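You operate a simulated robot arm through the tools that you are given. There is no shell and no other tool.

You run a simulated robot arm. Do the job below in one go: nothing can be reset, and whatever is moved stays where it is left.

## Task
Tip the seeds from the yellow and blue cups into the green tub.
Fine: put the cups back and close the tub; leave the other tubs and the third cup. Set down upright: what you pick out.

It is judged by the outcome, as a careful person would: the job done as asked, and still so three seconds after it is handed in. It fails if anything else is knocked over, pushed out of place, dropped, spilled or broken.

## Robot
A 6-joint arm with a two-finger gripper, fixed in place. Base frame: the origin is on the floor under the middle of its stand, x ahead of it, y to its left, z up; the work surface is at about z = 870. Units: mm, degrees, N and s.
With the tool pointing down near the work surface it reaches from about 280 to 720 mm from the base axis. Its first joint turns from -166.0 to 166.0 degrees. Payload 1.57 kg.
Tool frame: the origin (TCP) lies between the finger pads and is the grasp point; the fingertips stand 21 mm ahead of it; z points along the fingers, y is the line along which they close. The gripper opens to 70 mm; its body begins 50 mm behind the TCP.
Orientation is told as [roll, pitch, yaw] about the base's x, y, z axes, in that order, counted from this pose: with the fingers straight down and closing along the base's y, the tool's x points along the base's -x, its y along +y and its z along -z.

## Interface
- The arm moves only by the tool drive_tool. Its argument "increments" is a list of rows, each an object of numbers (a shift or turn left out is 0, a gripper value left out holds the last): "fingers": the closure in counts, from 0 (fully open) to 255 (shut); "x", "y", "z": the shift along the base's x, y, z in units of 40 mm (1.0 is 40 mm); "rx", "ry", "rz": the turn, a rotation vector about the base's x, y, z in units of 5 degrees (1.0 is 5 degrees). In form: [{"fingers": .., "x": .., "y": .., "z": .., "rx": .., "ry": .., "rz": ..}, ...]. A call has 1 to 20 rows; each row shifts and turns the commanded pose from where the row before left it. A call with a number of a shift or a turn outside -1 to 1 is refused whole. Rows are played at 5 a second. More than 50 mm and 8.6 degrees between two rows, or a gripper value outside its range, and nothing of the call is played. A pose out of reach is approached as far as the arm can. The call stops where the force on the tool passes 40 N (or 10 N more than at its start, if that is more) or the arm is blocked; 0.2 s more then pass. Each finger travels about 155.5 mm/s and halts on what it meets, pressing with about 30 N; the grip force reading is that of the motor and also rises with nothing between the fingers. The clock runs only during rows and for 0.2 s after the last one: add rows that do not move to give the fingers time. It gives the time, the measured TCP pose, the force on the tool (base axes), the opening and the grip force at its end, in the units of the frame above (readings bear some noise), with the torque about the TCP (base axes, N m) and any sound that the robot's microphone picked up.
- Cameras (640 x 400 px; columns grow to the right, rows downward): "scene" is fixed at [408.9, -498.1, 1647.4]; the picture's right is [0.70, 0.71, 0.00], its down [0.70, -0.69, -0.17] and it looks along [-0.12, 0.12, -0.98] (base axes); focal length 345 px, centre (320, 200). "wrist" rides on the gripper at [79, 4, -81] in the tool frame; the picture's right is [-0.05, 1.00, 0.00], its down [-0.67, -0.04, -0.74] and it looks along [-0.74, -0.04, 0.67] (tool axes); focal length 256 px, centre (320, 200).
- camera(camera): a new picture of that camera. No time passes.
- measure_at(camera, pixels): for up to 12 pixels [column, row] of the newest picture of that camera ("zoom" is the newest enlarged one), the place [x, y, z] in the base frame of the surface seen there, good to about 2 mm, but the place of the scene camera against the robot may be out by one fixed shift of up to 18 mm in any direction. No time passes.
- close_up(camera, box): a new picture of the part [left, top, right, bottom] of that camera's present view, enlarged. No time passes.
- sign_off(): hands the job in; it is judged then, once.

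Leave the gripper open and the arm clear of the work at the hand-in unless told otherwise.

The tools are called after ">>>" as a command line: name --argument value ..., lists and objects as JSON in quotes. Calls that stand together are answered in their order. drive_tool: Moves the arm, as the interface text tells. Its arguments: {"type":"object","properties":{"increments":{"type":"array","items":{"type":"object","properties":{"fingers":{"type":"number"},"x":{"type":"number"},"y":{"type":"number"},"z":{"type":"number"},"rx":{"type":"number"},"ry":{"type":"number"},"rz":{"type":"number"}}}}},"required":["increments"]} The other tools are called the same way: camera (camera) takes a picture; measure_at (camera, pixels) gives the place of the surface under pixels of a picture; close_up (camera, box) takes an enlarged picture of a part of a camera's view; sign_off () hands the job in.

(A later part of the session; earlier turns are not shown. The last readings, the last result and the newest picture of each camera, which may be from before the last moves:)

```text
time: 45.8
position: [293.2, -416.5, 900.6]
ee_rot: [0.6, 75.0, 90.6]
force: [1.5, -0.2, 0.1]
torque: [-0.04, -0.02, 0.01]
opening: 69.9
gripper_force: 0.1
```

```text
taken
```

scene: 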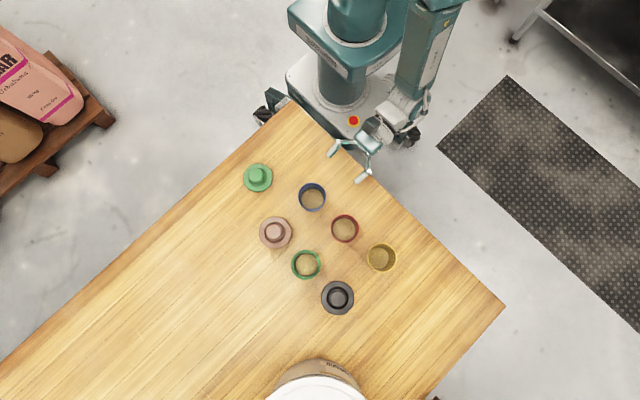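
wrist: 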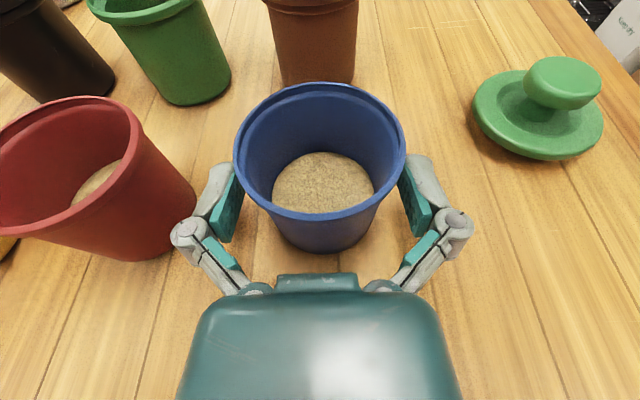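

The cup sits about 1.5 mm off centre towards -x. I'll nudge by that much and close gently.

>>> drive_tool --increments '[{"x": -0.035}, {"fingers": 30}, {"fingers": 50}, {"fingers": 62}, {"fingers": 75}, {"fingers": 100}, {"fingers": 160}, {"fingers": 255}, {}, {}]'

>>> camera --camera "wrist"

```text
time: 48.0
position: [291.8, -417.4, 900.3]
ee_rot: [0.5, 75.1, 90.6]
force: [0.2, 0.3, 2.0]
torque: [0.03, -0.04, 0.01]
opening: 53.7
gripper_force: 29.7
```

```text
taken
```

wrist: 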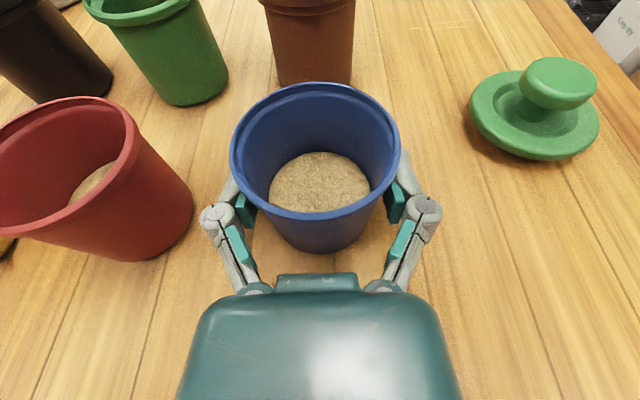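

Blue is gripped at 53.7 mm and 30 N. Before pouring I'll check the tub's level, so it can take blue's seeds too.

>>> close_up --camera "scene" --box '[260, 220, 350, 310]'

>>> measure_at --camera "scene" --pixels '[[306, 265], [302, 262], [310, 268], [303, 270], [345, 230], [381, 258]]'

```text
4.44 times, centred on (305, 265) of scene
```

zoom: 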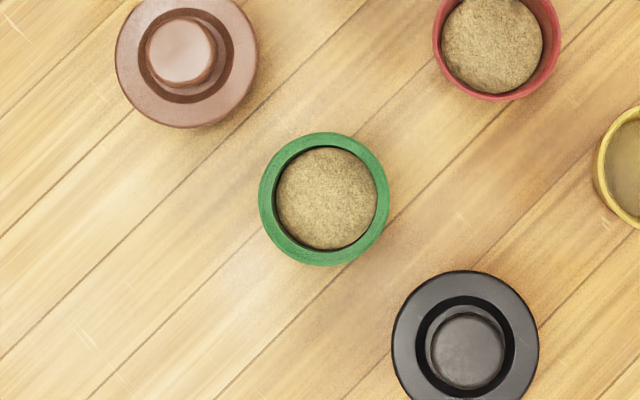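

```text
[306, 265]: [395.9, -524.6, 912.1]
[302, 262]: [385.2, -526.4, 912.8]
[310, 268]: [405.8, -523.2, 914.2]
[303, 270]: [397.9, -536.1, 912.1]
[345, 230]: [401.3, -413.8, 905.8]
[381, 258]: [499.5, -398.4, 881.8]
```

The tub's seeds have risen to about 904 against a rim at 931, so blue's roughly 18 mm will fit. I'll lift blue to z≈1030 and carry it to the same pouring start, (343,-531.5).

>>> drive_tool --increments '[{"z": 0.15}, {"z": 0.3}, {"z": 0.5}, {"z": 0.6}, {"z": 0.6}, {"z": 0.6}, {"z": 0.5}, {"y": -0.3, "x": 0.14}, {"y": -0.4, "x": 0.2}, {"y": -0.4, "x": 0.2}, {"y": -0.4, "x": 0.2}, {"y": -0.4, "x": 0.2}, {"y": -0.4, "x": 0.2}, {"y": -0.36, "x": 0.14}, {"y": -0.2}, {}]'

>>> camera --camera "wrist"

```text
time: 51.4
position: [341.9, -531.4, 1029.4]
ee_rot: [0.5, 75.0, 90.6]
force: [-0.1, -0.6, -0.6]
torque: [0.02, 0.0, 0.0]
opening: 53.7
gripper_force: 30.2
```

```text
taken
```

wrist: 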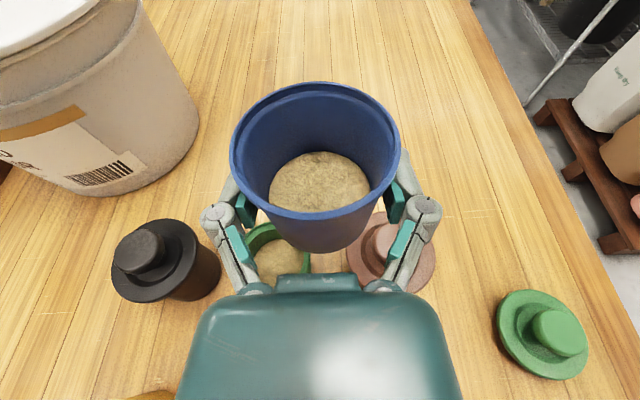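

Blue is in position with a level load. I'll roll 45° and lower to pouring height, as before.

>>> drive_tool --increments '[{"ry": 0.48, "rz": 0.13}, {"ry": 0.77, "rz": 0.207}, {"ry": 0.966, "rz": 0.259}, {"ry": 0.966, "rz": 0.259}, {"ry": 0.966, "rz": 0.259}, {"ry": 0.966, "rz": 0.259}, {"ry": 0.966, "rz": 0.259}, {"ry": 0.966, "rz": 0.259}, {"ry": 0.966, "rz": 0.259}, {"ry": 0.676, "rz": 0.181}, {"z": -0.3}, {"z": -0.4}, {"z": -0.4}, {}]'

>>> camera --camera "wrist"

>>> close_up --camera "scene" --box '[240, 180, 380, 300]'

```text
time: 54.4
position: [342.5, -530.9, 984.5]
ee_rot: [69.3, 42.9, 165.7]
force: [0.8, 0.3, -0.5]
torque: [-0.02, 0.02, -0.02]
opening: 53.5
gripper_force: 30.1
```

```text
taken
```

wrist: 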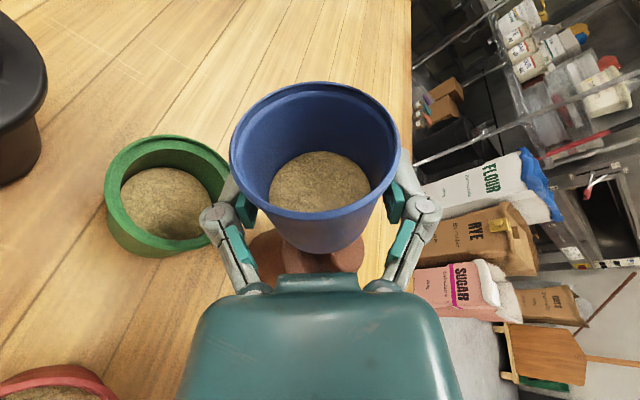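

```text
3.33 times, centred on (310, 240) of scene
```

zoom: 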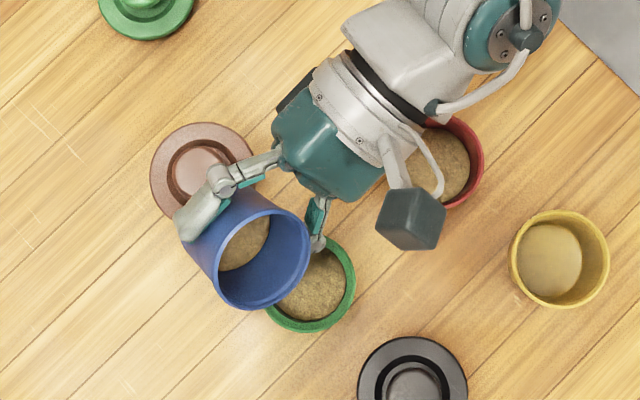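

Same geometry as before: lip just short of the tub centre, nothing moving. I'll continue slowly to 75°.

>>> drive_tool --increments '[{"ry": 0.58, "rz": 0.155, "x": -0.005}, {"ry": 0.58, "rz": 0.155, "x": -0.005}, {"ry": 0.58, "rz": 0.155, "x": -0.005}, {"ry": 0.58, "rz": 0.155, "x": -0.005}, {"ry": 0.58, "rz": 0.155, "x": -0.005}, {"ry": 0.483, "rz": 0.13, "x": 0.015}, {"ry": 0.483, "rz": 0.13, "x": 0.015}, {"ry": 0.483, "rz": 0.13, "x": 0.015}, {"ry": 0.483, "rz": 0.13, "x": 0.015}, {"ry": 0.483, "rz": 0.13, "x": 0.015}, {"ry": 0.483, "rz": 0.13, "x": 0.015}, {}]'

>>> camera --camera "wrist"

```text
time: 57.0
position: [346.2, -532.8, 984.9]
ee_rot: [74.4, 14.2, 176.2]
force: [0.5, -0.2, -0.5]
torque: [-0.03, 0.0, 0.0]
opening: 53.7
gripper_force: 30.3
```

```text
taken
```

wrist: 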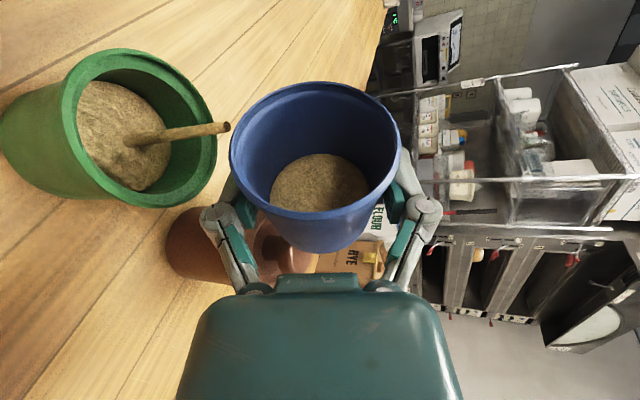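

The stream has started and lands near the tub centre, at (130,140). I'll continue gently to 90°.

>>> drive_tool --increments '[{}, {}, {"ry": 0.386, "rz": 0.104, "x": 0.015}, {"ry": 0.386, "rz": 0.104, "x": 0.015}, {"ry": 0.386, "rz": 0.104, "x": 0.02}, {"ry": 0.386, "rz": 0.104, "x": 0.02}, {"ry": 0.386, "rz": 0.104, "x": 0.02}, {"ry": 0.386, "rz": 0.104, "x": 0.02}, {"ry": 0.386, "rz": 0.104, "x": 0.02}, {"ry": 0.193, "rz": 0.052, "x": 0.01}, {}]'

>>> camera --camera "wrist"

>>> close_up --camera "scene" --box '[240, 180, 380, 300]'

```text
time: 59.4
position: [351.9, -533.9, 983.9]
ee_rot: [74.9, -0.2, -179.8]
force: [0.1, -0.3, 0.0]
torque: [-0.01, -0.02, 0.0]
opening: 53.3
gripper_force: 29.8
```

```text
taken
```

wrist: 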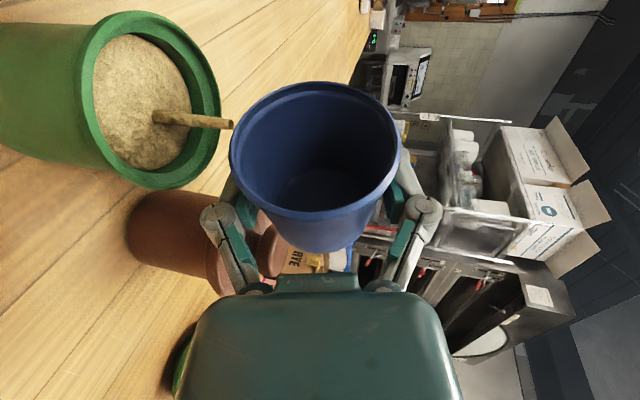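

```text
3.33 times, centred on (310, 240) of scene
```

zoom: 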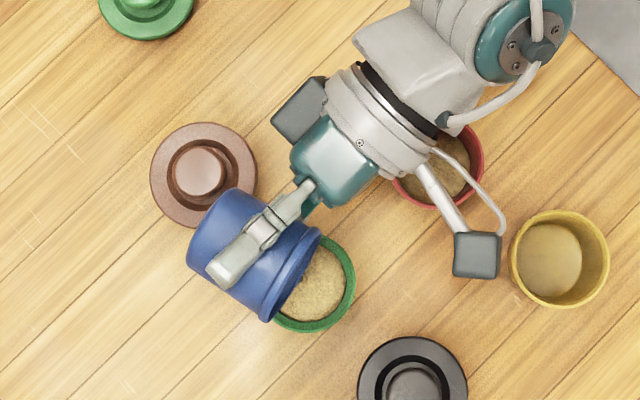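

The tub is nearly at its expected final level and blue is almost empty. I'll hold, then tilt on slowly to about 118° to clear it, keeping the lip over the mouth.

>>> drive_tool --increments '[{}, {}, {}, {"ry": 0.58, "rz": 0.155, "x": 0.035}, {"ry": 0.58, "rz": 0.155, "x": 0.04}, {"ry": 0.58, "rz": 0.155, "x": 0.04}, {"ry": 0.58, "rz": 0.155, "x": 0.04}, {"ry": 0.58, "rz": 0.155, "x": 0.04}, {"ry": 0.58, "rz": 0.155, "x": 0.04}, {"ry": 0.58, "rz": 0.155, "x": 0.045}, {"ry": 0.58, "rz": 0.155, "x": 0.045}, {"ry": 0.58, "rz": 0.155, "x": 0.045}, {"ry": 0.58, "rz": 0.155, "x": 0.045}, {}, {}, {}]'

>>> camera --camera "wrist"

>>> close_up --camera "scene" --box '[240, 180, 380, 300]'

>>> close_up --camera "wrist" --box '[225, 75, 405, 255]'

```text
time: 62.8
position: [367.6, -532.6, 984.2]
ee_rot: [72.6, -28.9, -171.2]
force: [0.4, 0.3, -0.6]
torque: [-0.01, -0.01, -0.06]
opening: 53.4
gripper_force: 30.0
```

```text
taken
```

wrist: 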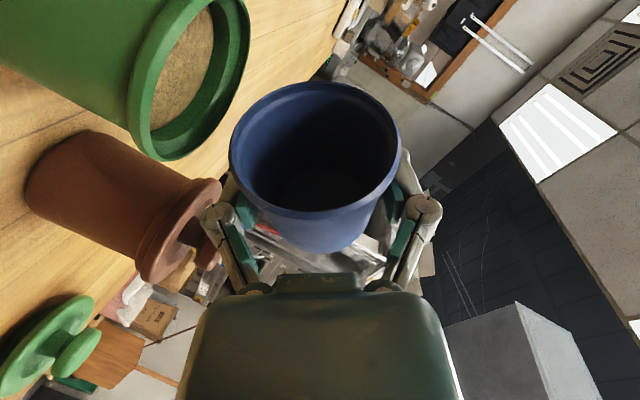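

```text
3.33 times, centred on (310, 240) of scene
```

zoom: 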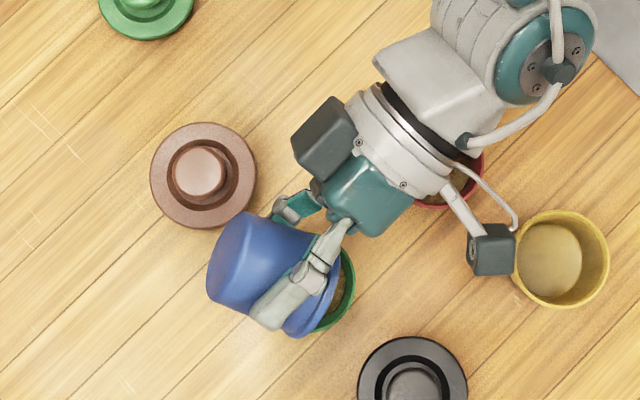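

```text
2.22 times, centred on (315, 165) of wrist
```

zoom: 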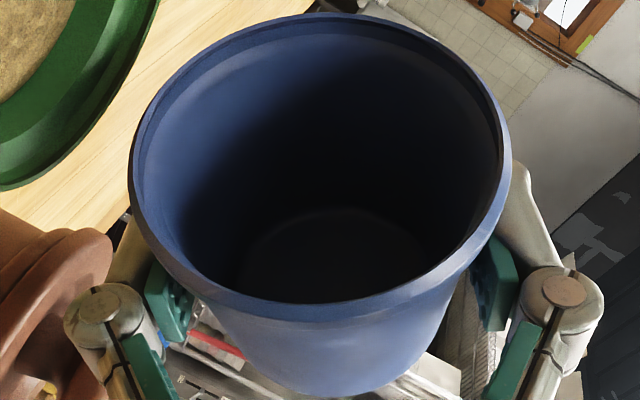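

Blue is empty and the stream is done. I'll raise straight up, roll back upright and return to above blue's spot.

>>> drive_tool --increments '[{"z": 0.3}, {"z": 0.5}, {"z": 0.3}, {"ry": -0.966, "rz": -0.259}, {"ry": -0.966, "rz": -0.259}, {"ry": -0.966, "rz": -0.259}, {"ry": -0.966, "rz": -0.259}, {"ry": -0.966, "rz": -0.259}, {"ry": -0.966, "rz": -0.259}, {"ry": -0.966, "rz": -0.259}, {"ry": -0.966, "rz": -0.259}, {"ry": -0.966, "rz": -0.259}, {"ry": -0.966, "rz": -0.259}, {"ry": -0.966, "rz": -0.259}, {"ry": -0.966, "rz": -0.259}, {"ry": -0.966, "rz": -0.259}, {"ry": -0.966, "rz": -0.259}, {"ry": -0.966, "rz": -0.259}, {"ry": -0.966, "rz": -0.259}, {"ry": -0.966, "rz": -0.259}]'

>>> drive_tool --increments '[{"ry": -0.966, "rz": -0.259}, {"ry": -0.966, "rz": -0.259}, {"ry": -0.966, "rz": -0.259}, {"ry": -0.966, "rz": -0.259}, {"ry": -0.966, "rz": -0.259}, {"ry": -0.966, "rz": -0.259}, {"ry": -0.963, "rz": -0.257}, {"x": -0.2, "y": 0.2}, {"x": -0.3, "y": 0.4}, {"x": -0.3, "y": 0.45}, {"x": -0.3, "y": 0.45}, {"x": -0.3, "y": 0.45}, {"x": -0.3, "y": 0.45}, {"x": -0.2, "y": 0.3}, {"y": 0.16}, {}, {}]'

>>> camera --camera "wrist"

>>> close_up --camera "scene" --box '[230, 150, 430, 310]'

```text
time: 67.0
position: [368.1, -533.4, 1028.3]
ee_rot: [65.2, 52.3, 160.0]
force: [0.6, -0.1, -0.2]
torque: [-0.01, -0.01, 0.0]
opening: 53.2
gripper_force: 30.5
```

```text
time: 70.6
position: [291.1, -418.0, 1028.8]
ee_rot: [0.8, 75.2, 90.9]
force: [-0.3, 0.3, 1.0]
torque: [-0.04, -0.01, -0.01]
opening: 53.4
gripper_force: 29.6
```

```text
taken
```

wrist: 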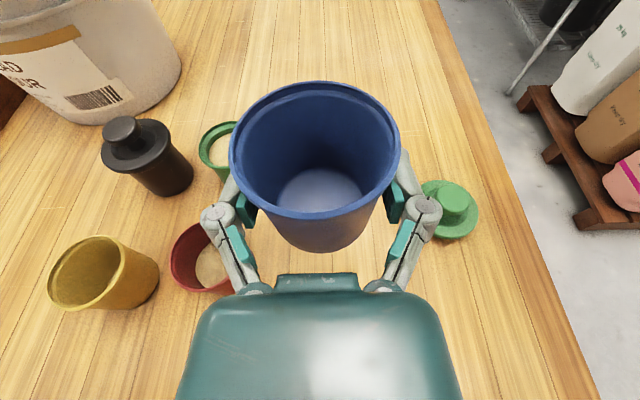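

```text
2.50 times, centred on (330, 230) of scene
```

zoom: 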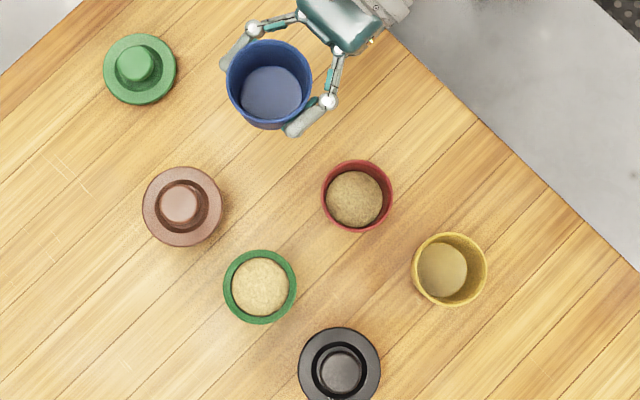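

Blue is upright, empty and over its spot at (291,-418), with no spill around the tub. I'll lower it to just above the table.

>>> drive_tool --increments '[{"z": -0.4}, {"z": -0.6}, {"z": -0.6}, {"z": -0.6}, {"z": -0.5}, {"z": -0.3}, {"z": -0.12}, {}, {"z": -0.03}, {"z": -0.03}, {}]'

>>> camera --camera "wrist"

```text
time: 73.0
position: [292.4, -417.9, 901.8]
ee_rot: [0.8, 75.2, 90.8]
force: [0.0, 0.2, -0.2]
torque: [-0.05, 0.01, -0.03]
opening: 53.4
gripper_force: 30.3
```

```text
taken
```

wrist: 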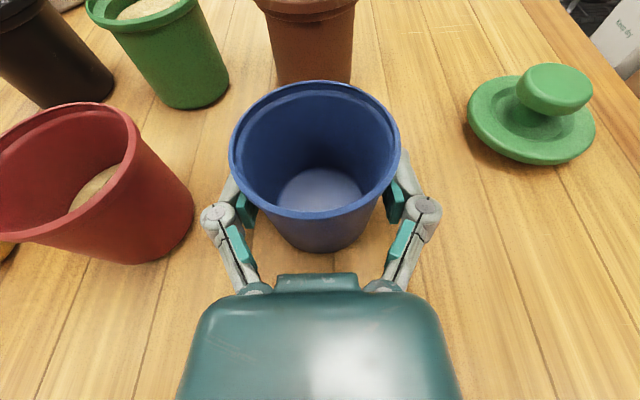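

No contact yet at z≈901.8. I'll step down a little more.

>>> drive_tool --increments '[{"z": -0.03}, {"z": -0.03}, {"z": -0.02}, {}]'

```text
time: 74.0
position: [291.2, -417.8, 898.1]
ee_rot: [0.5, 75.4, 90.5]
force: [1.2, -2.7, 7.7]
torque: [0.03, -0.19, -0.08]
opening: 53.2
gripper_force: 30.3
```

Contact at 7.7 N means blue is on the table. I'll ease the fingers open and check.

>>> drive_tool --increments '[{"z": 0.015}, {"fingers": 55}, {"fingers": 40}, {"fingers": 20}, {"fingers": 0}, {}, {}]'

>>> camera --camera "wrist"

```text
time: 75.6
position: [291.6, -417.3, 899.1]
ee_rot: [0.8, 75.2, 90.9]
force: [-0.7, -0.3, 0.3]
torque: [0.0, 0.0, 0.0]
opening: 69.9
gripper_force: 0.1
```

```text
taken
```

wrist: 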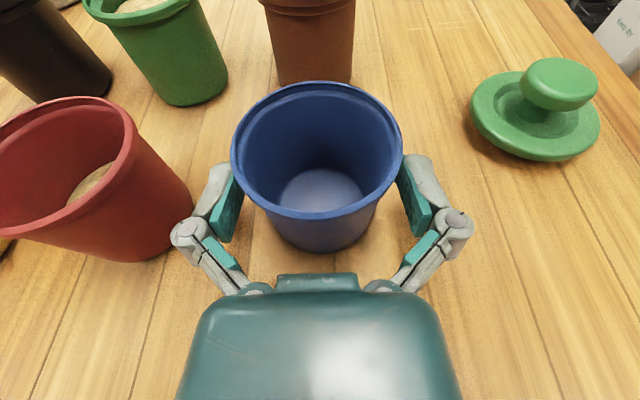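

Blue stands clear. I'll back out along +y, then rise to z≈1100.

>>> drive_tool --increments '[{"y": 0.3}, {"y": 0.5}, {"y": 0.6}, {"y": 0.6}, {"y": 0.4}, {"z": 0.6}, {"z": 0.9}, {"z": 0.9}, {"z": 0.9}, {"z": 0.9}, {"z": 0.8}, {}]'

>>> camera --camera "wrist"

>>> close_up --camera "scene" --box '[230, 150, 430, 310]'

```text
time: 78.2
position: [291.3, -320.8, 1098.7]
ee_rot: [0.6, 75.2, 90.8]
force: [0.3, 0.6, -0.9]
torque: [0.01, 0.02, 0.02]
opening: 69.9
gripper_force: 0.0
```

```text
taken
```

wrist: 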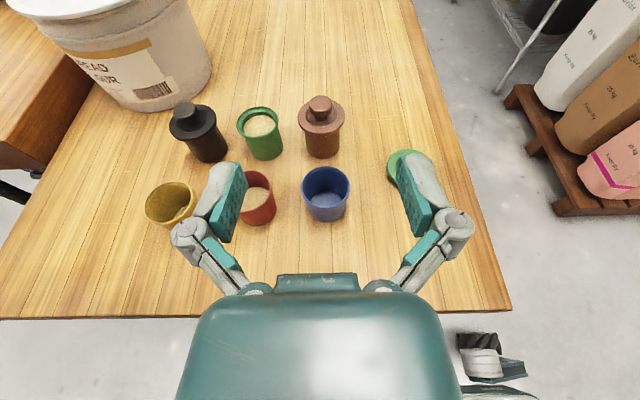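

```text
2.50 times, centred on (330, 230) of scene
```

zoom: 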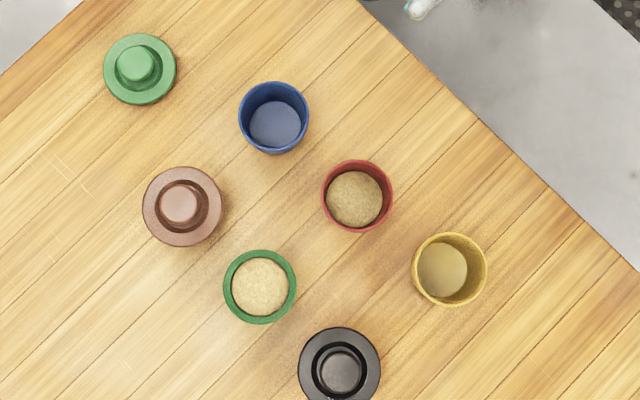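

Both cups stand where they were. I'll measure the final seed level, the tub rim and the lid in this clear view.

>>> measure_at --camera "zoom" --pixels '[[260, 287], [245, 275], [275, 300], [226, 287], [295, 287], [260, 252], [260, 321], [136, 65], [140, 35], [140, 102], [105, 68], [175, 70]]'

>>> measure_at --camera "zoom" --pixels '[[180, 203], [340, 372], [125, 60], [150, 70], [136, 50], [136, 82], [118, 65], [155, 65], [273, 125], [443, 270], [440, 130]]'

```text
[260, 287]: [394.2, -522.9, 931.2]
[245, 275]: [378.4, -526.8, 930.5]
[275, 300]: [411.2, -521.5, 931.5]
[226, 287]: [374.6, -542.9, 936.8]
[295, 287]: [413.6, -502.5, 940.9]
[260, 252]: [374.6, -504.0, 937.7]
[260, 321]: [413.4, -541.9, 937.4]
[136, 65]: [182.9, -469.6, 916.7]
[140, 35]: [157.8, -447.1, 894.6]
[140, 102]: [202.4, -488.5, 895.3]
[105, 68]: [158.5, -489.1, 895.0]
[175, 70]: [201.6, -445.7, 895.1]
```

```text
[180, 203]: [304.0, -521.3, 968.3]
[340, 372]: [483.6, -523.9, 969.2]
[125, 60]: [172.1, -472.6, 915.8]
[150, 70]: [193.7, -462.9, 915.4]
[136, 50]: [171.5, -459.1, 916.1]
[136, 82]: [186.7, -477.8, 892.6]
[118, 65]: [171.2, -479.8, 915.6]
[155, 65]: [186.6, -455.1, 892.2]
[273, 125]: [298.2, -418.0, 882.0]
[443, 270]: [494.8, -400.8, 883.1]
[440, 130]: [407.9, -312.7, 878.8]
```

The seeds sit about 7 mm below the rim, which leaves room for the lid's plug. The lid is at about (171,-468.8) in the robot frame, and tub minus lid is (+214,-55). I'll bring the tool back to vertical while moving above the lid at z≈1100.

>>> drive_tool --increments '[{"x": -0.2, "y": -0.2, "rx": 1}, {"x": -0.2, "y": -0.2, "rx": 1}, {"x": -0.2, "y": -0.2, "rx": 1}, {"x": -0.2, "y": -0.2, "rx": 1}, {"x": -0.2, "y": -0.2, "rx": 1}, {"x": -0.2, "y": -0.25, "rx": 1}, {"x": -0.2, "y": -0.25, "rx": 1}, {"x": -0.2, "y": -0.25, "rx": 1}, {"x": -0.2, "y": -0.25, "rx": 1}, {"x": -0.2, "y": -0.25, "rx": 1}, {"x": -0.2, "y": -0.25, "rx": 1}, {"x": -0.2, "y": -0.25, "rx": 1}, {"x": -0.2, "y": -0.3, "rx": 1}, {"x": -0.2, "y": -0.3, "rx": 1}, {"x": -0.2, "y": -0.3, "rx": 1}, {}]'

>>> camera --camera "wrist"

>>> camera --camera "scene"

```text
time: 81.6
position: [169.5, -469.1, 1098.6]
ee_rot: [0.0, 0.1, 90.2]
force: [-0.3, 0.2, -0.7]
torque: [0.01, 0.01, 0.02]
opening: 70.0
gripper_force: 0.1
```

```text
taken
```

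wrist: 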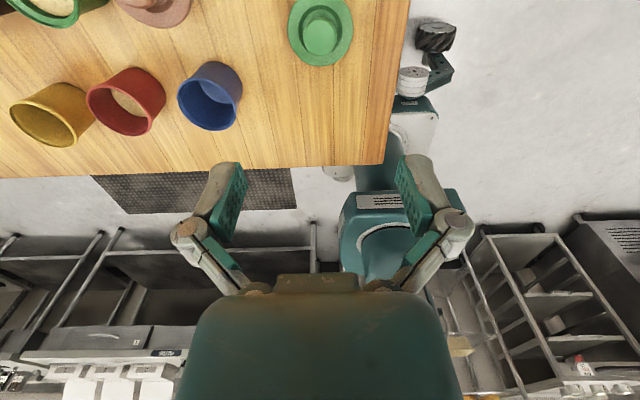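

```text
taken
```

scene: 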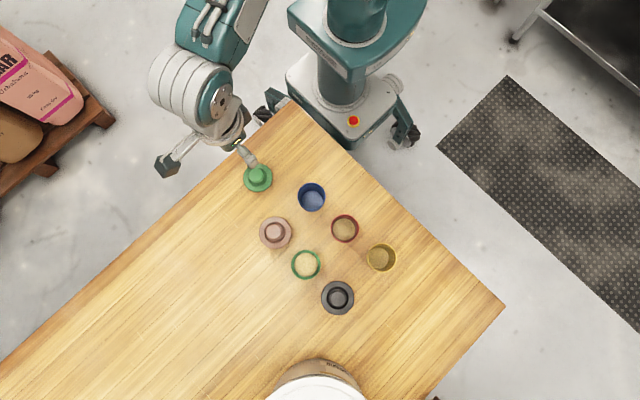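

The tool is vertical and directly above the lid, which is at (320,30) in the wrist view. I'll measure the lid again from here.

>>> close_up --camera "wrist" --box '[270, 0, 370, 80]'

>>> measure_at --camera "wrist" --pixels '[[289, 33], [353, 28], [322, 65], [303, 33], [341, 32], [322, 48], [322, 12], [322, 35], [322, 3]]'

```text
5.00 times, centred on (320, 40) of wrist
```

zoom: 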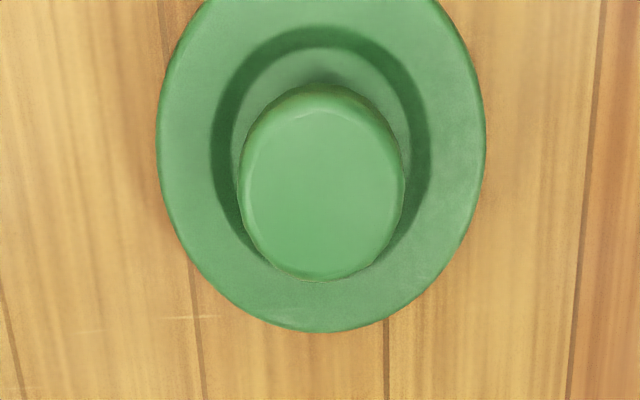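

```text
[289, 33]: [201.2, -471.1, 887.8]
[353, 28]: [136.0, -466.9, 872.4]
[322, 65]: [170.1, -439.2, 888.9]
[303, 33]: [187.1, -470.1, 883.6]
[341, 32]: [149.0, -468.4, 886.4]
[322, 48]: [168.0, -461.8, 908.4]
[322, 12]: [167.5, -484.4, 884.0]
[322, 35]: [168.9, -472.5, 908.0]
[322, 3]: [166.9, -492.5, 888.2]
```

The knob is about 29 mm wide with its top at 908, and the brim is at 888. I'll adjust y by -1 mm, descend to z≈945 and check alignment.

>>> drive_tool --increments '[{"y": -0.02, "x": 0.015, "z": -0.5}, {"z": -0.8}, {"z": -0.8}, {"z": -0.8}, {"z": -0.6}, {"z": -0.34}, {}]'

>>> camera --camera "wrist"

>>> close_up --camera "scene" --box '[200, 120, 320, 220]'

```text
time: 83.2
position: [172.5, -469.4, 944.1]
ee_rot: [0.1, 0.2, 90.2]
force: [-0.4, -0.8, 0.2]
torque: [-0.02, -0.02, -0.03]
opening: 70.1
gripper_force: 0.1
```

```text
taken
```

wrist: 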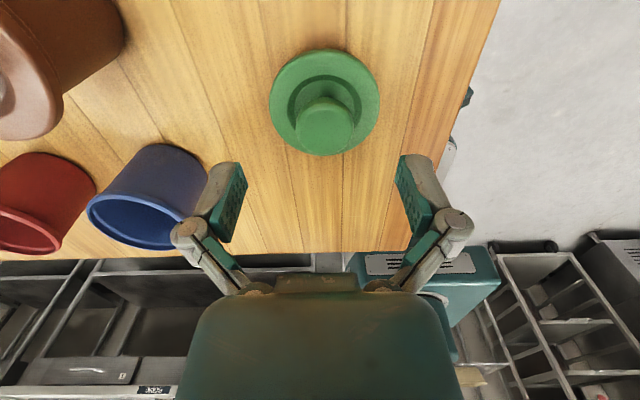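

```text
4.00 times, centred on (260, 170) of scene
```

zoom: 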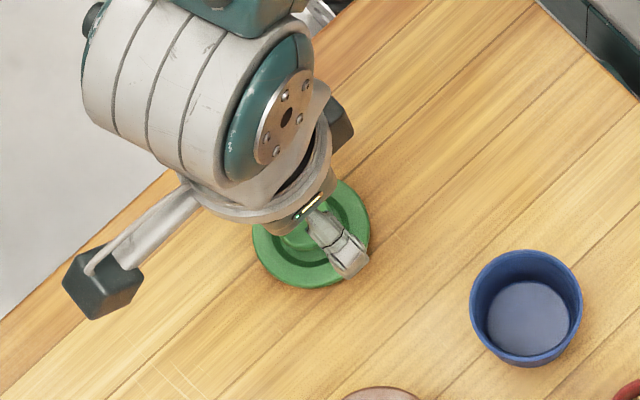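

>>> measure_at --camera "wrist" --pixels '[[297, 118], [353, 118], [325, 120], [271, 105], [378, 100], [325, 152], [325, 53], [325, 105], [325, 135]]'

>>> close_up --camera "wrist" --box '[255, 40, 395, 170]'

```text
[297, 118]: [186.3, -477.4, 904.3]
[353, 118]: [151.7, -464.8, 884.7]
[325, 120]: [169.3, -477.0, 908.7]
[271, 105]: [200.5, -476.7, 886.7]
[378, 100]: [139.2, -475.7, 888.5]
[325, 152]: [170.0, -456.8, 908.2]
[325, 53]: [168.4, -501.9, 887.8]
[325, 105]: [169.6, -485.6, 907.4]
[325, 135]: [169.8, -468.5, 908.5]
```

```text
3.08 times, centred on (325, 105) of wrist
```

zoom: 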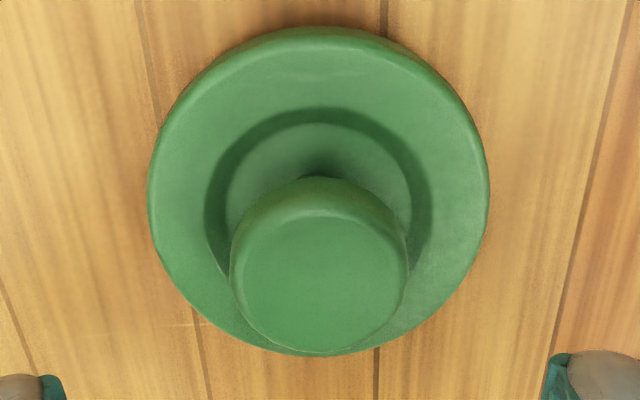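

The lid centre reads (170,-471). I'll nudge x by -1.6 mm and y by -1.4 mm, then descend to z≈912.5, with tips about 3 mm above the brim.

>>> drive_tool --increments '[{"x": -0.04, "y": -0.035, "z": -0.3}, {"z": -0.3}, {"z": -0.19}, {}, {}]'

>>> camera --camera "wrist"

```text
time: 84.4
position: [170.7, -469.3, 913.6]
ee_rot: [0.0, 0.2, 90.2]
force: [0.5, -0.1, 0.4]
torque: [-0.01, -0.01, 0.02]
opening: 70.1
gripper_force: 0.0
```

```text
taken
```

wrist: 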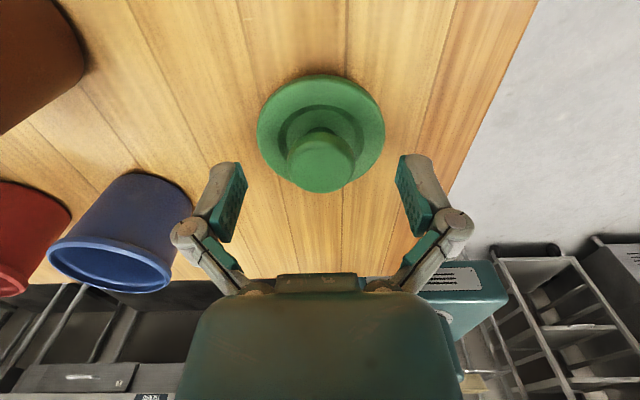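

>>> close_up --camera "wrist" --box '[220, 60, 420, 220]'

>>> measure_at --camera "wrist" --pixels '[[320, 145], [320, 160], [320, 177], [320, 188], [295, 160], [347, 160], [320, 78], [260, 120], [384, 120]]'

```text
2.50 times, centred on (320, 140) of wrist
```

zoom: 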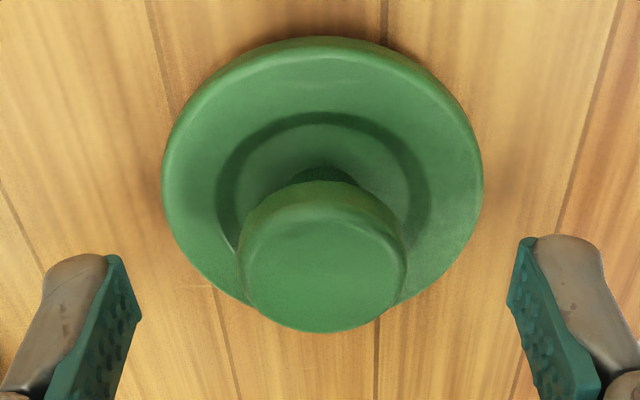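

```text
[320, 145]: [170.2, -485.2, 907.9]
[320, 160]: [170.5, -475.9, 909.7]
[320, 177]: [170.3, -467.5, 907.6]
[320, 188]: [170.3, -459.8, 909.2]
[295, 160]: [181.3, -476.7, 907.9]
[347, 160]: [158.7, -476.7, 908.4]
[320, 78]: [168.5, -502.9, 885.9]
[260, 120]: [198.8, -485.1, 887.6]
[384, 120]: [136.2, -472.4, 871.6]
```

The knob centre is about 3 mm further along -y than the TCP. I'll shift by -2.5 mm and close gently on it.

>>> drive_tool --increments '[{"y": -0.03}, {"y": -0.035}, {}, {"fingers": 60}, {"fingers": 100}, {"fingers": 130}, {"fingers": 150}, {"fingers": 170}, {"fingers": 200}, {"fingers": 255}, {}, {}]'

>>> close_up --camera "wrist" --box '[220, 60, 420, 220]'

```text
time: 87.0
position: [169.9, -472.9, 912.9]
ee_rot: [0.0, 0.1, 90.2]
force: [-0.7, 0.2, -0.4]
torque: [-0.04, -0.01, -0.02]
opening: 27.0
gripper_force: 30.1
```

```text
2.50 times, centred on (320, 140) of wrist
```

zoom: 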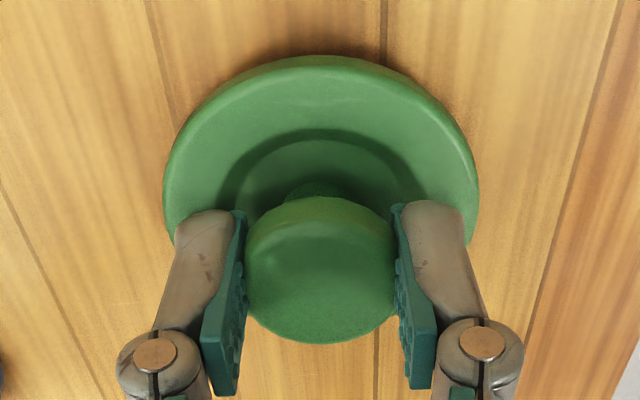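

The grip on the knob is firm at 27 mm and 30 N. I'll lift slowly first.

>>> drive_tool --increments '[{"z": 0.15}, {"z": 0.25}, {"z": 0.25}, {}]'

>>> camera --camera "wrist"

```text
time: 88.0
position: [171.0, -471.9, 938.8]
ee_rot: [0.1, 0.2, 90.3]
force: [0.7, -0.1, -0.3]
torque: [0.0, -0.01, 0.01]
opening: 26.3
gripper_force: 30.1
```

```text
taken
```

wrist: 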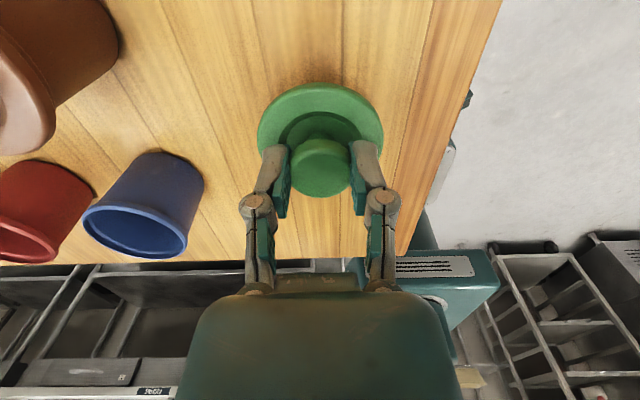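

The lid is lifted and level. I'll raise to z≈1032 and carry it over the tub at about (384,-526).

>>> drive_tool --increments '[{"z": 0.4}, {"z": 0.6}, {"z": 0.6}, {"z": 0.5}, {"z": 0.25}, {"x": 0.24, "y": -0.06}, {"x": 0.45, "y": -0.11}, {"x": 0.55, "y": -0.14}, {"x": 0.6, "y": -0.15}, {"x": 0.6, "y": -0.15}, {"x": 0.6, "y": -0.15}, {"x": 0.6, "y": -0.15}, {"x": 0.6, "y": -0.15}, {"x": 0.5, "y": -0.12}, {"x": 0.4, "y": -0.1}, {"x": 0.2, "y": -0.05}, {}, {}]'

>>> camera --camera "wrist"

>>> camera --camera "scene"

```text
time: 91.8
position: [384.1, -525.9, 1032.1]
ee_rot: [0.0, 0.3, 90.2]
force: [-0.1, 0.6, -0.6]
torque: [-0.03, 0.02, -0.04]
opening: 26.7
gripper_force: 30.2
```

```text
taken
```

wrist: 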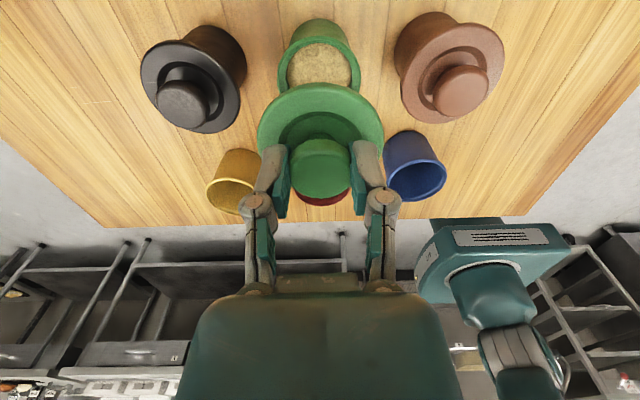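

```text
taken
```

scene: 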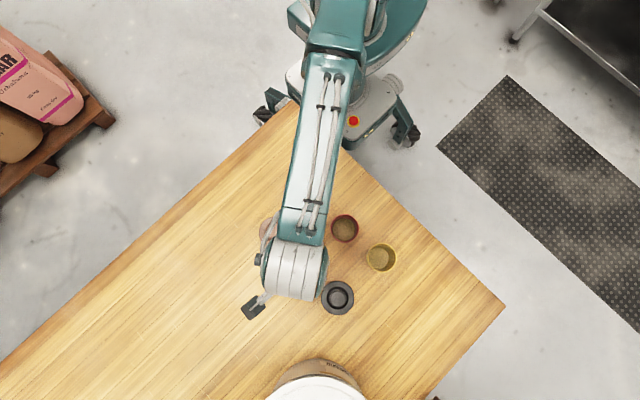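

The wrist view shows the lid, the tub mouth behind it and both neighbours. I'll zoom in and measure lid against tub.

>>> close_up --camera "wrist" --box '[245, 10, 395, 160]'

>>> measure_at --camera "zoom" --pixels '[[92, 160], [302, 165], [195, 78], [150, 90], [270, 88], [56, 310], [364, 310], [200, 204], [110, 240], [310, 240], [105, 130], [290, 130]]'

```text
2.67 times, centred on (320, 85) of wrist
```

zoom: 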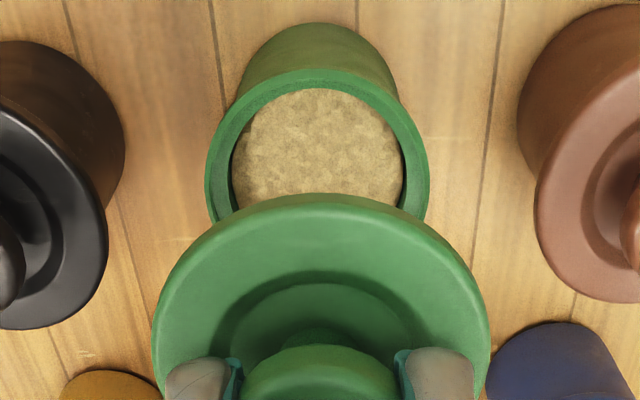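

```text
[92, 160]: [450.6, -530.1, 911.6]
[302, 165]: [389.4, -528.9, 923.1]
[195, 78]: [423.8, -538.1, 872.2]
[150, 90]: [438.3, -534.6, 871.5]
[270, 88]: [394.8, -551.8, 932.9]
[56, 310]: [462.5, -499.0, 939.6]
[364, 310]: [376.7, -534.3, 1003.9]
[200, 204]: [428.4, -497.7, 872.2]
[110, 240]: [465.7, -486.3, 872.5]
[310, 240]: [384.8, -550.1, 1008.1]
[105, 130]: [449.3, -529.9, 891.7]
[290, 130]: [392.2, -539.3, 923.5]
```

>>> measure_at --camera "zoom" --pixels '[[209, 165], [425, 162], [316, 73], [222, 120], [408, 116], [260, 85], [370, 83], [157, 315], [486, 318], [322, 198], [200, 240], [445, 242]]'

>>> measure_at --camera "zoom" --pixels '[[212, 190], [422, 190], [320, 365], [250, 390], [390, 390], [320, 390]]'

```text
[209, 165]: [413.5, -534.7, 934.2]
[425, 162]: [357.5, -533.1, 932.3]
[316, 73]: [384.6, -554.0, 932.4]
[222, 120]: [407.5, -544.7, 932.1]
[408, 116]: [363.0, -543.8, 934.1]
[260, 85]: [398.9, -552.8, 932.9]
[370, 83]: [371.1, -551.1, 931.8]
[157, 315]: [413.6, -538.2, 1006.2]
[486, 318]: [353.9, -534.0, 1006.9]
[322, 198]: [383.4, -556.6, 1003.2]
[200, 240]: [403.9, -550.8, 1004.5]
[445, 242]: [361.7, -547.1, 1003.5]
```

```text
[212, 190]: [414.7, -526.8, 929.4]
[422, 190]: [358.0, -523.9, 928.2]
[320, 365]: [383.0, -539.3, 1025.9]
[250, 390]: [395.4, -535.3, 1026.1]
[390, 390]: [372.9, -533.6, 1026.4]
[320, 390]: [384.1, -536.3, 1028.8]
```

The lid centre reads about (383.3,-526.4) and the tub about (385.4,-525.4). My projection check gives +1 mm in x, so I'll shift +1.4 mm in x and +0.8 mm in y. Then I'll lower to z≈982, with the plug still about 9 mm above the rim, and look again.

>>> drive_tool --increments '[{"x": 0.035, "y": 0.02, "z": -0.3}, {"z": -0.5}, {"z": -0.3}, {"z": -0.15}, {}, {}]'

>>> camera --camera "wrist"

>>> close_up --camera "wrist" --box '[245, 30, 395, 180]'

```text
time: 93.2
position: [386.7, -526.5, 984.5]
ee_rot: [-0.1, 0.1, 90.2]
force: [0.3, -0.1, 0.5]
torque: [-0.02, 0.02, 0.05]
opening: 26.8
gripper_force: 30.3
```

```text
taken
```

wrist: 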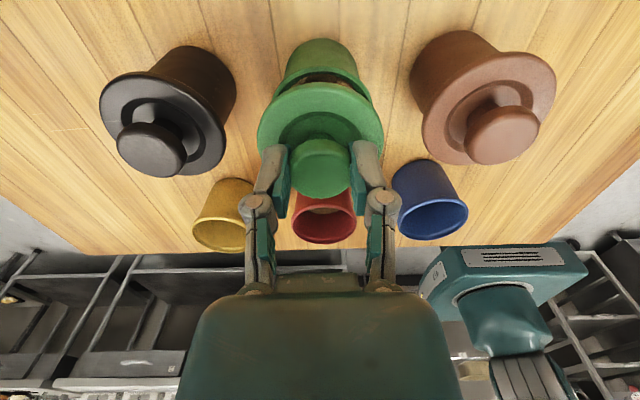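

```text
2.67 times, centred on (320, 105) of wrist
```

zoom: 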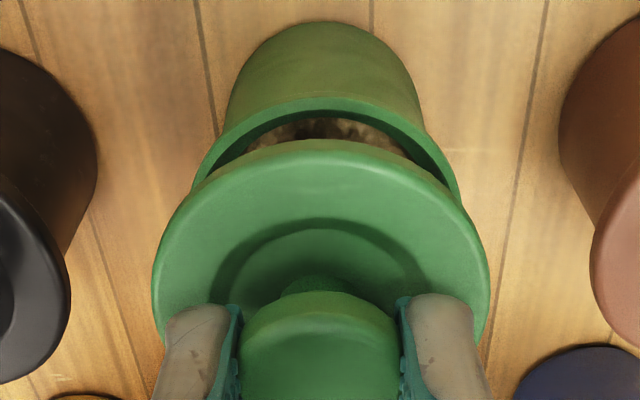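

>>> close_up --camera "wrist" --box '[265, 60, 375, 130]'

>>> measure_at --camera "zoom" --pixels '[[120, 240], [140, 200], [200, 150], [320, 120], [440, 150], [500, 200], [530, 250], [80, 330], [560, 330], [320, 200], [160, 260], [480, 260]]'

```text
5.71 times, centred on (320, 95) of wrist
```

zoom: 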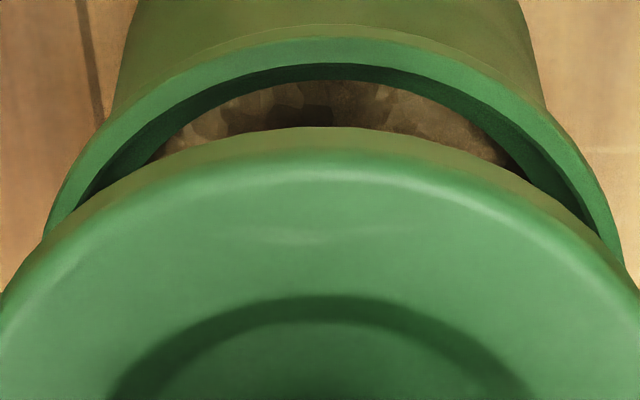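

```text
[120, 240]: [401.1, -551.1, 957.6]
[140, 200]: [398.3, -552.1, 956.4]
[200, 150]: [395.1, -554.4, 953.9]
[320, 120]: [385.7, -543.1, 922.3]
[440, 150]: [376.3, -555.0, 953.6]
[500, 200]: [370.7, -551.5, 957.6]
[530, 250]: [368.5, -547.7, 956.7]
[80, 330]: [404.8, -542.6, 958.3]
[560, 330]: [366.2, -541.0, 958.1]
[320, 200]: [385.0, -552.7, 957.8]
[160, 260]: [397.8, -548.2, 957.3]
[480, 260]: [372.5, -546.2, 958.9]
```

>>> measure_at --camera "zoom" --pixels '[[66, 205], [104, 145], [180, 88], [250, 58], [330, 44], [410, 58], [470, 85], [540, 125], [585, 190], [610, 235], [50, 232]]'

>>> measure_at --camera "zoom" --pixels '[[20, 300], [60, 245], [130, 190], [220, 155], [330, 140], [430, 155], [520, 190], [590, 250], [630, 310]]'

```text
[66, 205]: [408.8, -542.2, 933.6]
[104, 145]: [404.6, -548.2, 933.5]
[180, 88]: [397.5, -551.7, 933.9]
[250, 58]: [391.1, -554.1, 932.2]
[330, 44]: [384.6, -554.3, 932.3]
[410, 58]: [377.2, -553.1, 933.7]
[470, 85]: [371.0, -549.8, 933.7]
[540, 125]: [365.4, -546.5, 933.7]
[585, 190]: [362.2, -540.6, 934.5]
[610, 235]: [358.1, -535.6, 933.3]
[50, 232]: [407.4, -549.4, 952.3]
```

```text
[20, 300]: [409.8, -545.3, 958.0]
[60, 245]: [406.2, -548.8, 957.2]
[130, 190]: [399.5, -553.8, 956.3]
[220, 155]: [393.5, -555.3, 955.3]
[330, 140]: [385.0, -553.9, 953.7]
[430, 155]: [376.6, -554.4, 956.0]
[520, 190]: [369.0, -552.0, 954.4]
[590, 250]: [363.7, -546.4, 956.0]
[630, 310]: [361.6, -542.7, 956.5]
```

In this close view the lid (386.4,-525.1) and tub (386.1,-525.5) agree within about half a millimetre. I'll lower gently to z≈974, just before the plug should enter.

>>> drive_tool --increments '[{"z": -0.1}, {"z": -0.1}, {"z": -0.05}, {}]'

>>> drive_tool --increments '[{"z": -0.03}, {"z": -0.03}, {}]'

```text
time: 94.2
position: [386.2, -525.1, 972.8]
ee_rot: [0.0, 0.1, 90.2]
force: [0.5, -0.2, 0.6]
torque: [0.01, -0.03, 0.02]
opening: 26.8
gripper_force: 29.7
```

```text
time: 95.0
position: [386.2, -526.1, 971.2]
ee_rot: [0.0, 0.2, 90.2]
force: [0.5, -0.3, 0.0]
torque: [-0.01, 0.04, -0.01]
opening: 26.8
gripper_force: 29.7
```

No contact at z≈971. I'll continue in small steps.

>>> drive_tool --increments '[{"z": -0.03}, {"z": -0.03}, {}]'

>>> close_up --camera "wrist" --box '[245, 30, 395, 180]'

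```text
time: 95.8
position: [385.4, -525.0, 968.6]
ee_rot: [0.0, 0.1, 90.2]
force: [-0.5, -0.5, 0.0]
torque: [0.01, 0.01, -0.03]
opening: 26.9
gripper_force: 30.1
```

```text
2.67 times, centred on (320, 105) of wrist
```

zoom: 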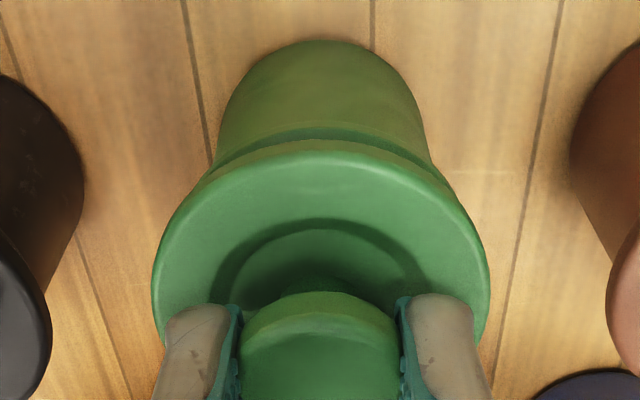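

The plug has entered the mouth without force. I'll continue down until the brim seats.

>>> drive_tool --increments '[{"z": -0.025}, {"z": -0.025}, {}]'

>>> drive_tool --increments '[{"z": -0.025}, {"z": -0.025}, {}]'

```text
time: 96.6
position: [386.1, -525.9, 966.8]
ee_rot: [0.0, 0.3, 90.1]
force: [0.1, 0.2, -0.3]
torque: [0.03, 0.02, -0.01]
opening: 26.8
gripper_force: 30.1
```

```text
time: 97.4
position: [385.0, -525.4, 965.7]
ee_rot: [0.0, 0.1, 90.2]
force: [-0.7, 0.2, 2.9]
torque: [0.03, -0.01, 0.02]
opening: 26.7
gripper_force: 30.3
```

First contact is at z≈965.7 with 2.9 N, right where the seated height should be. I'll press one tiny step more to confirm.

>>> drive_tool --increments '[{"z": -0.02}, {}]'

>>> close_up --camera "wrist" --box '[245, 30, 395, 180]'

>>> measure_at --camera "zoom" --pixels '[[160, 300], [480, 300], [320, 175], [220, 210], [430, 210], [30, 290], [630, 290]]'

```text
time: 98.0
position: [385.1, -526.2, 964.7]
ee_rot: [-0.1, 0.2, 90.3]
force: [0.1, 0.2, 8.6]
torque: [0.08, -0.02, -0.04]
opening: 27.1
gripper_force: 29.8
```

```text
2.67 times, centred on (320, 105) of wrist
```

zoom: 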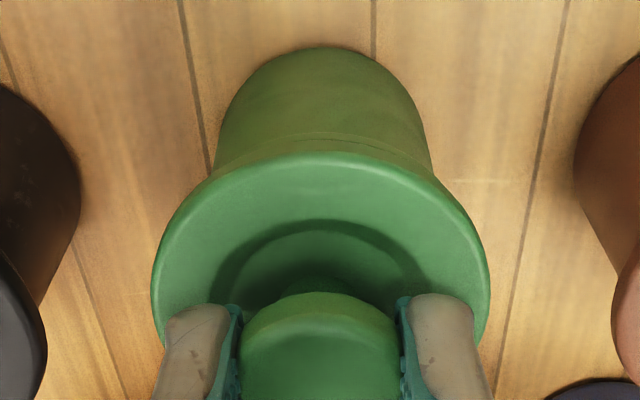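

```text
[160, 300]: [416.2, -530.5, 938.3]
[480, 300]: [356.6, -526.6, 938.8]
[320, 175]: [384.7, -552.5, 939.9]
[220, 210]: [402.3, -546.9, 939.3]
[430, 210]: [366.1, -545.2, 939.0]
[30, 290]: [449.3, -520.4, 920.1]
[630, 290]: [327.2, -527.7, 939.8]
```

The brim top is at about 939, level with the other closed tubs, so the lid is seated. I'll relax the push and open the fingers partway so they stay clear of the neighbours.

>>> drive_tool --increments '[{"z": 0.03}, {"fingers": 145}, {"fingers": 130}, {"fingers": 110}, {"fingers": 90}, {}, {}]'

>>> camera --camera "wrist"

```text
time: 99.6
position: [385.6, -525.9, 965.0]
ee_rot: [0.0, 0.2, 90.2]
force: [0.9, -0.2, -0.9]
torque: [-0.05, 0.0, 0.03]
opening: 45.1
gripper_force: 0.2
```

```text
taken
```

wrist: 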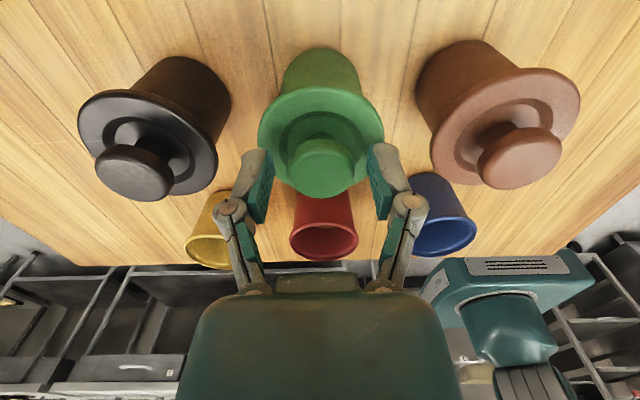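

The lid is released with clear gaps on both sides of the knob. I'll rise straight up, then open fully and move away from the work.

>>> drive_tool --increments '[{"z": 0.3}, {"z": 0.5}, {"z": 0.8}, {"z": 0.9}, {"z": 0.9}, {"z": 0.9}, {"z": 0.9}, {"fingers": 0, "y": 0.6}, {"y": 0.8}, {"y": 0.8}, {"y": 0.8}, {"y": 0.8}, {"y": 0.8}, {}]'

>>> camera --camera "scene"

>>> close_up --camera "scene" --box '[230, 150, 430, 310]'

```text
time: 102.6
position: [380.7, -331.1, 1168.6]
ee_rot: [0.0, 0.2, 90.3]
force: [0.5, -0.8, -0.3]
torque: [0.0, 0.0, 0.0]
opening: 70.0
gripper_force: 0.1
out of reach, approached as far as the arm can: row 7
```

```text
taken
```

scene: 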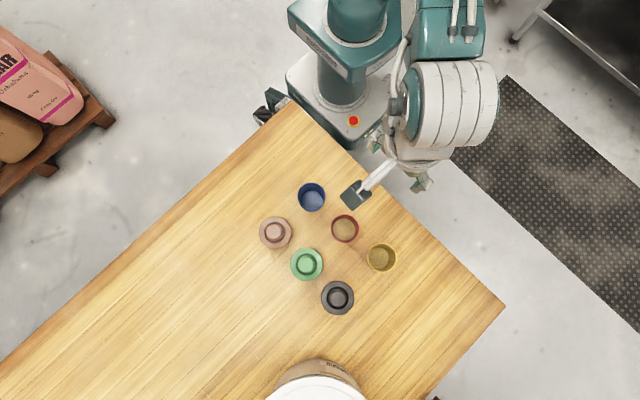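

```text
2.50 times, centred on (330, 230) of scene
```

zoom: 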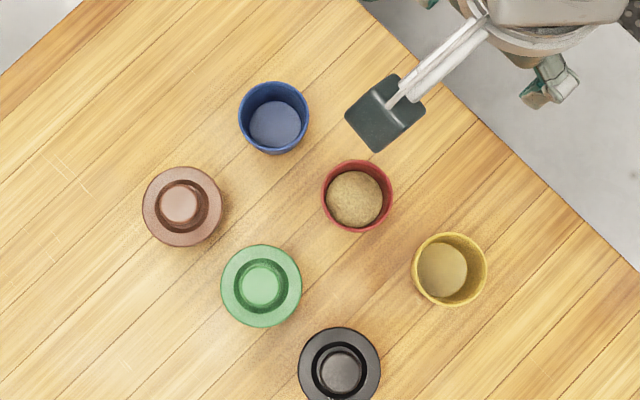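

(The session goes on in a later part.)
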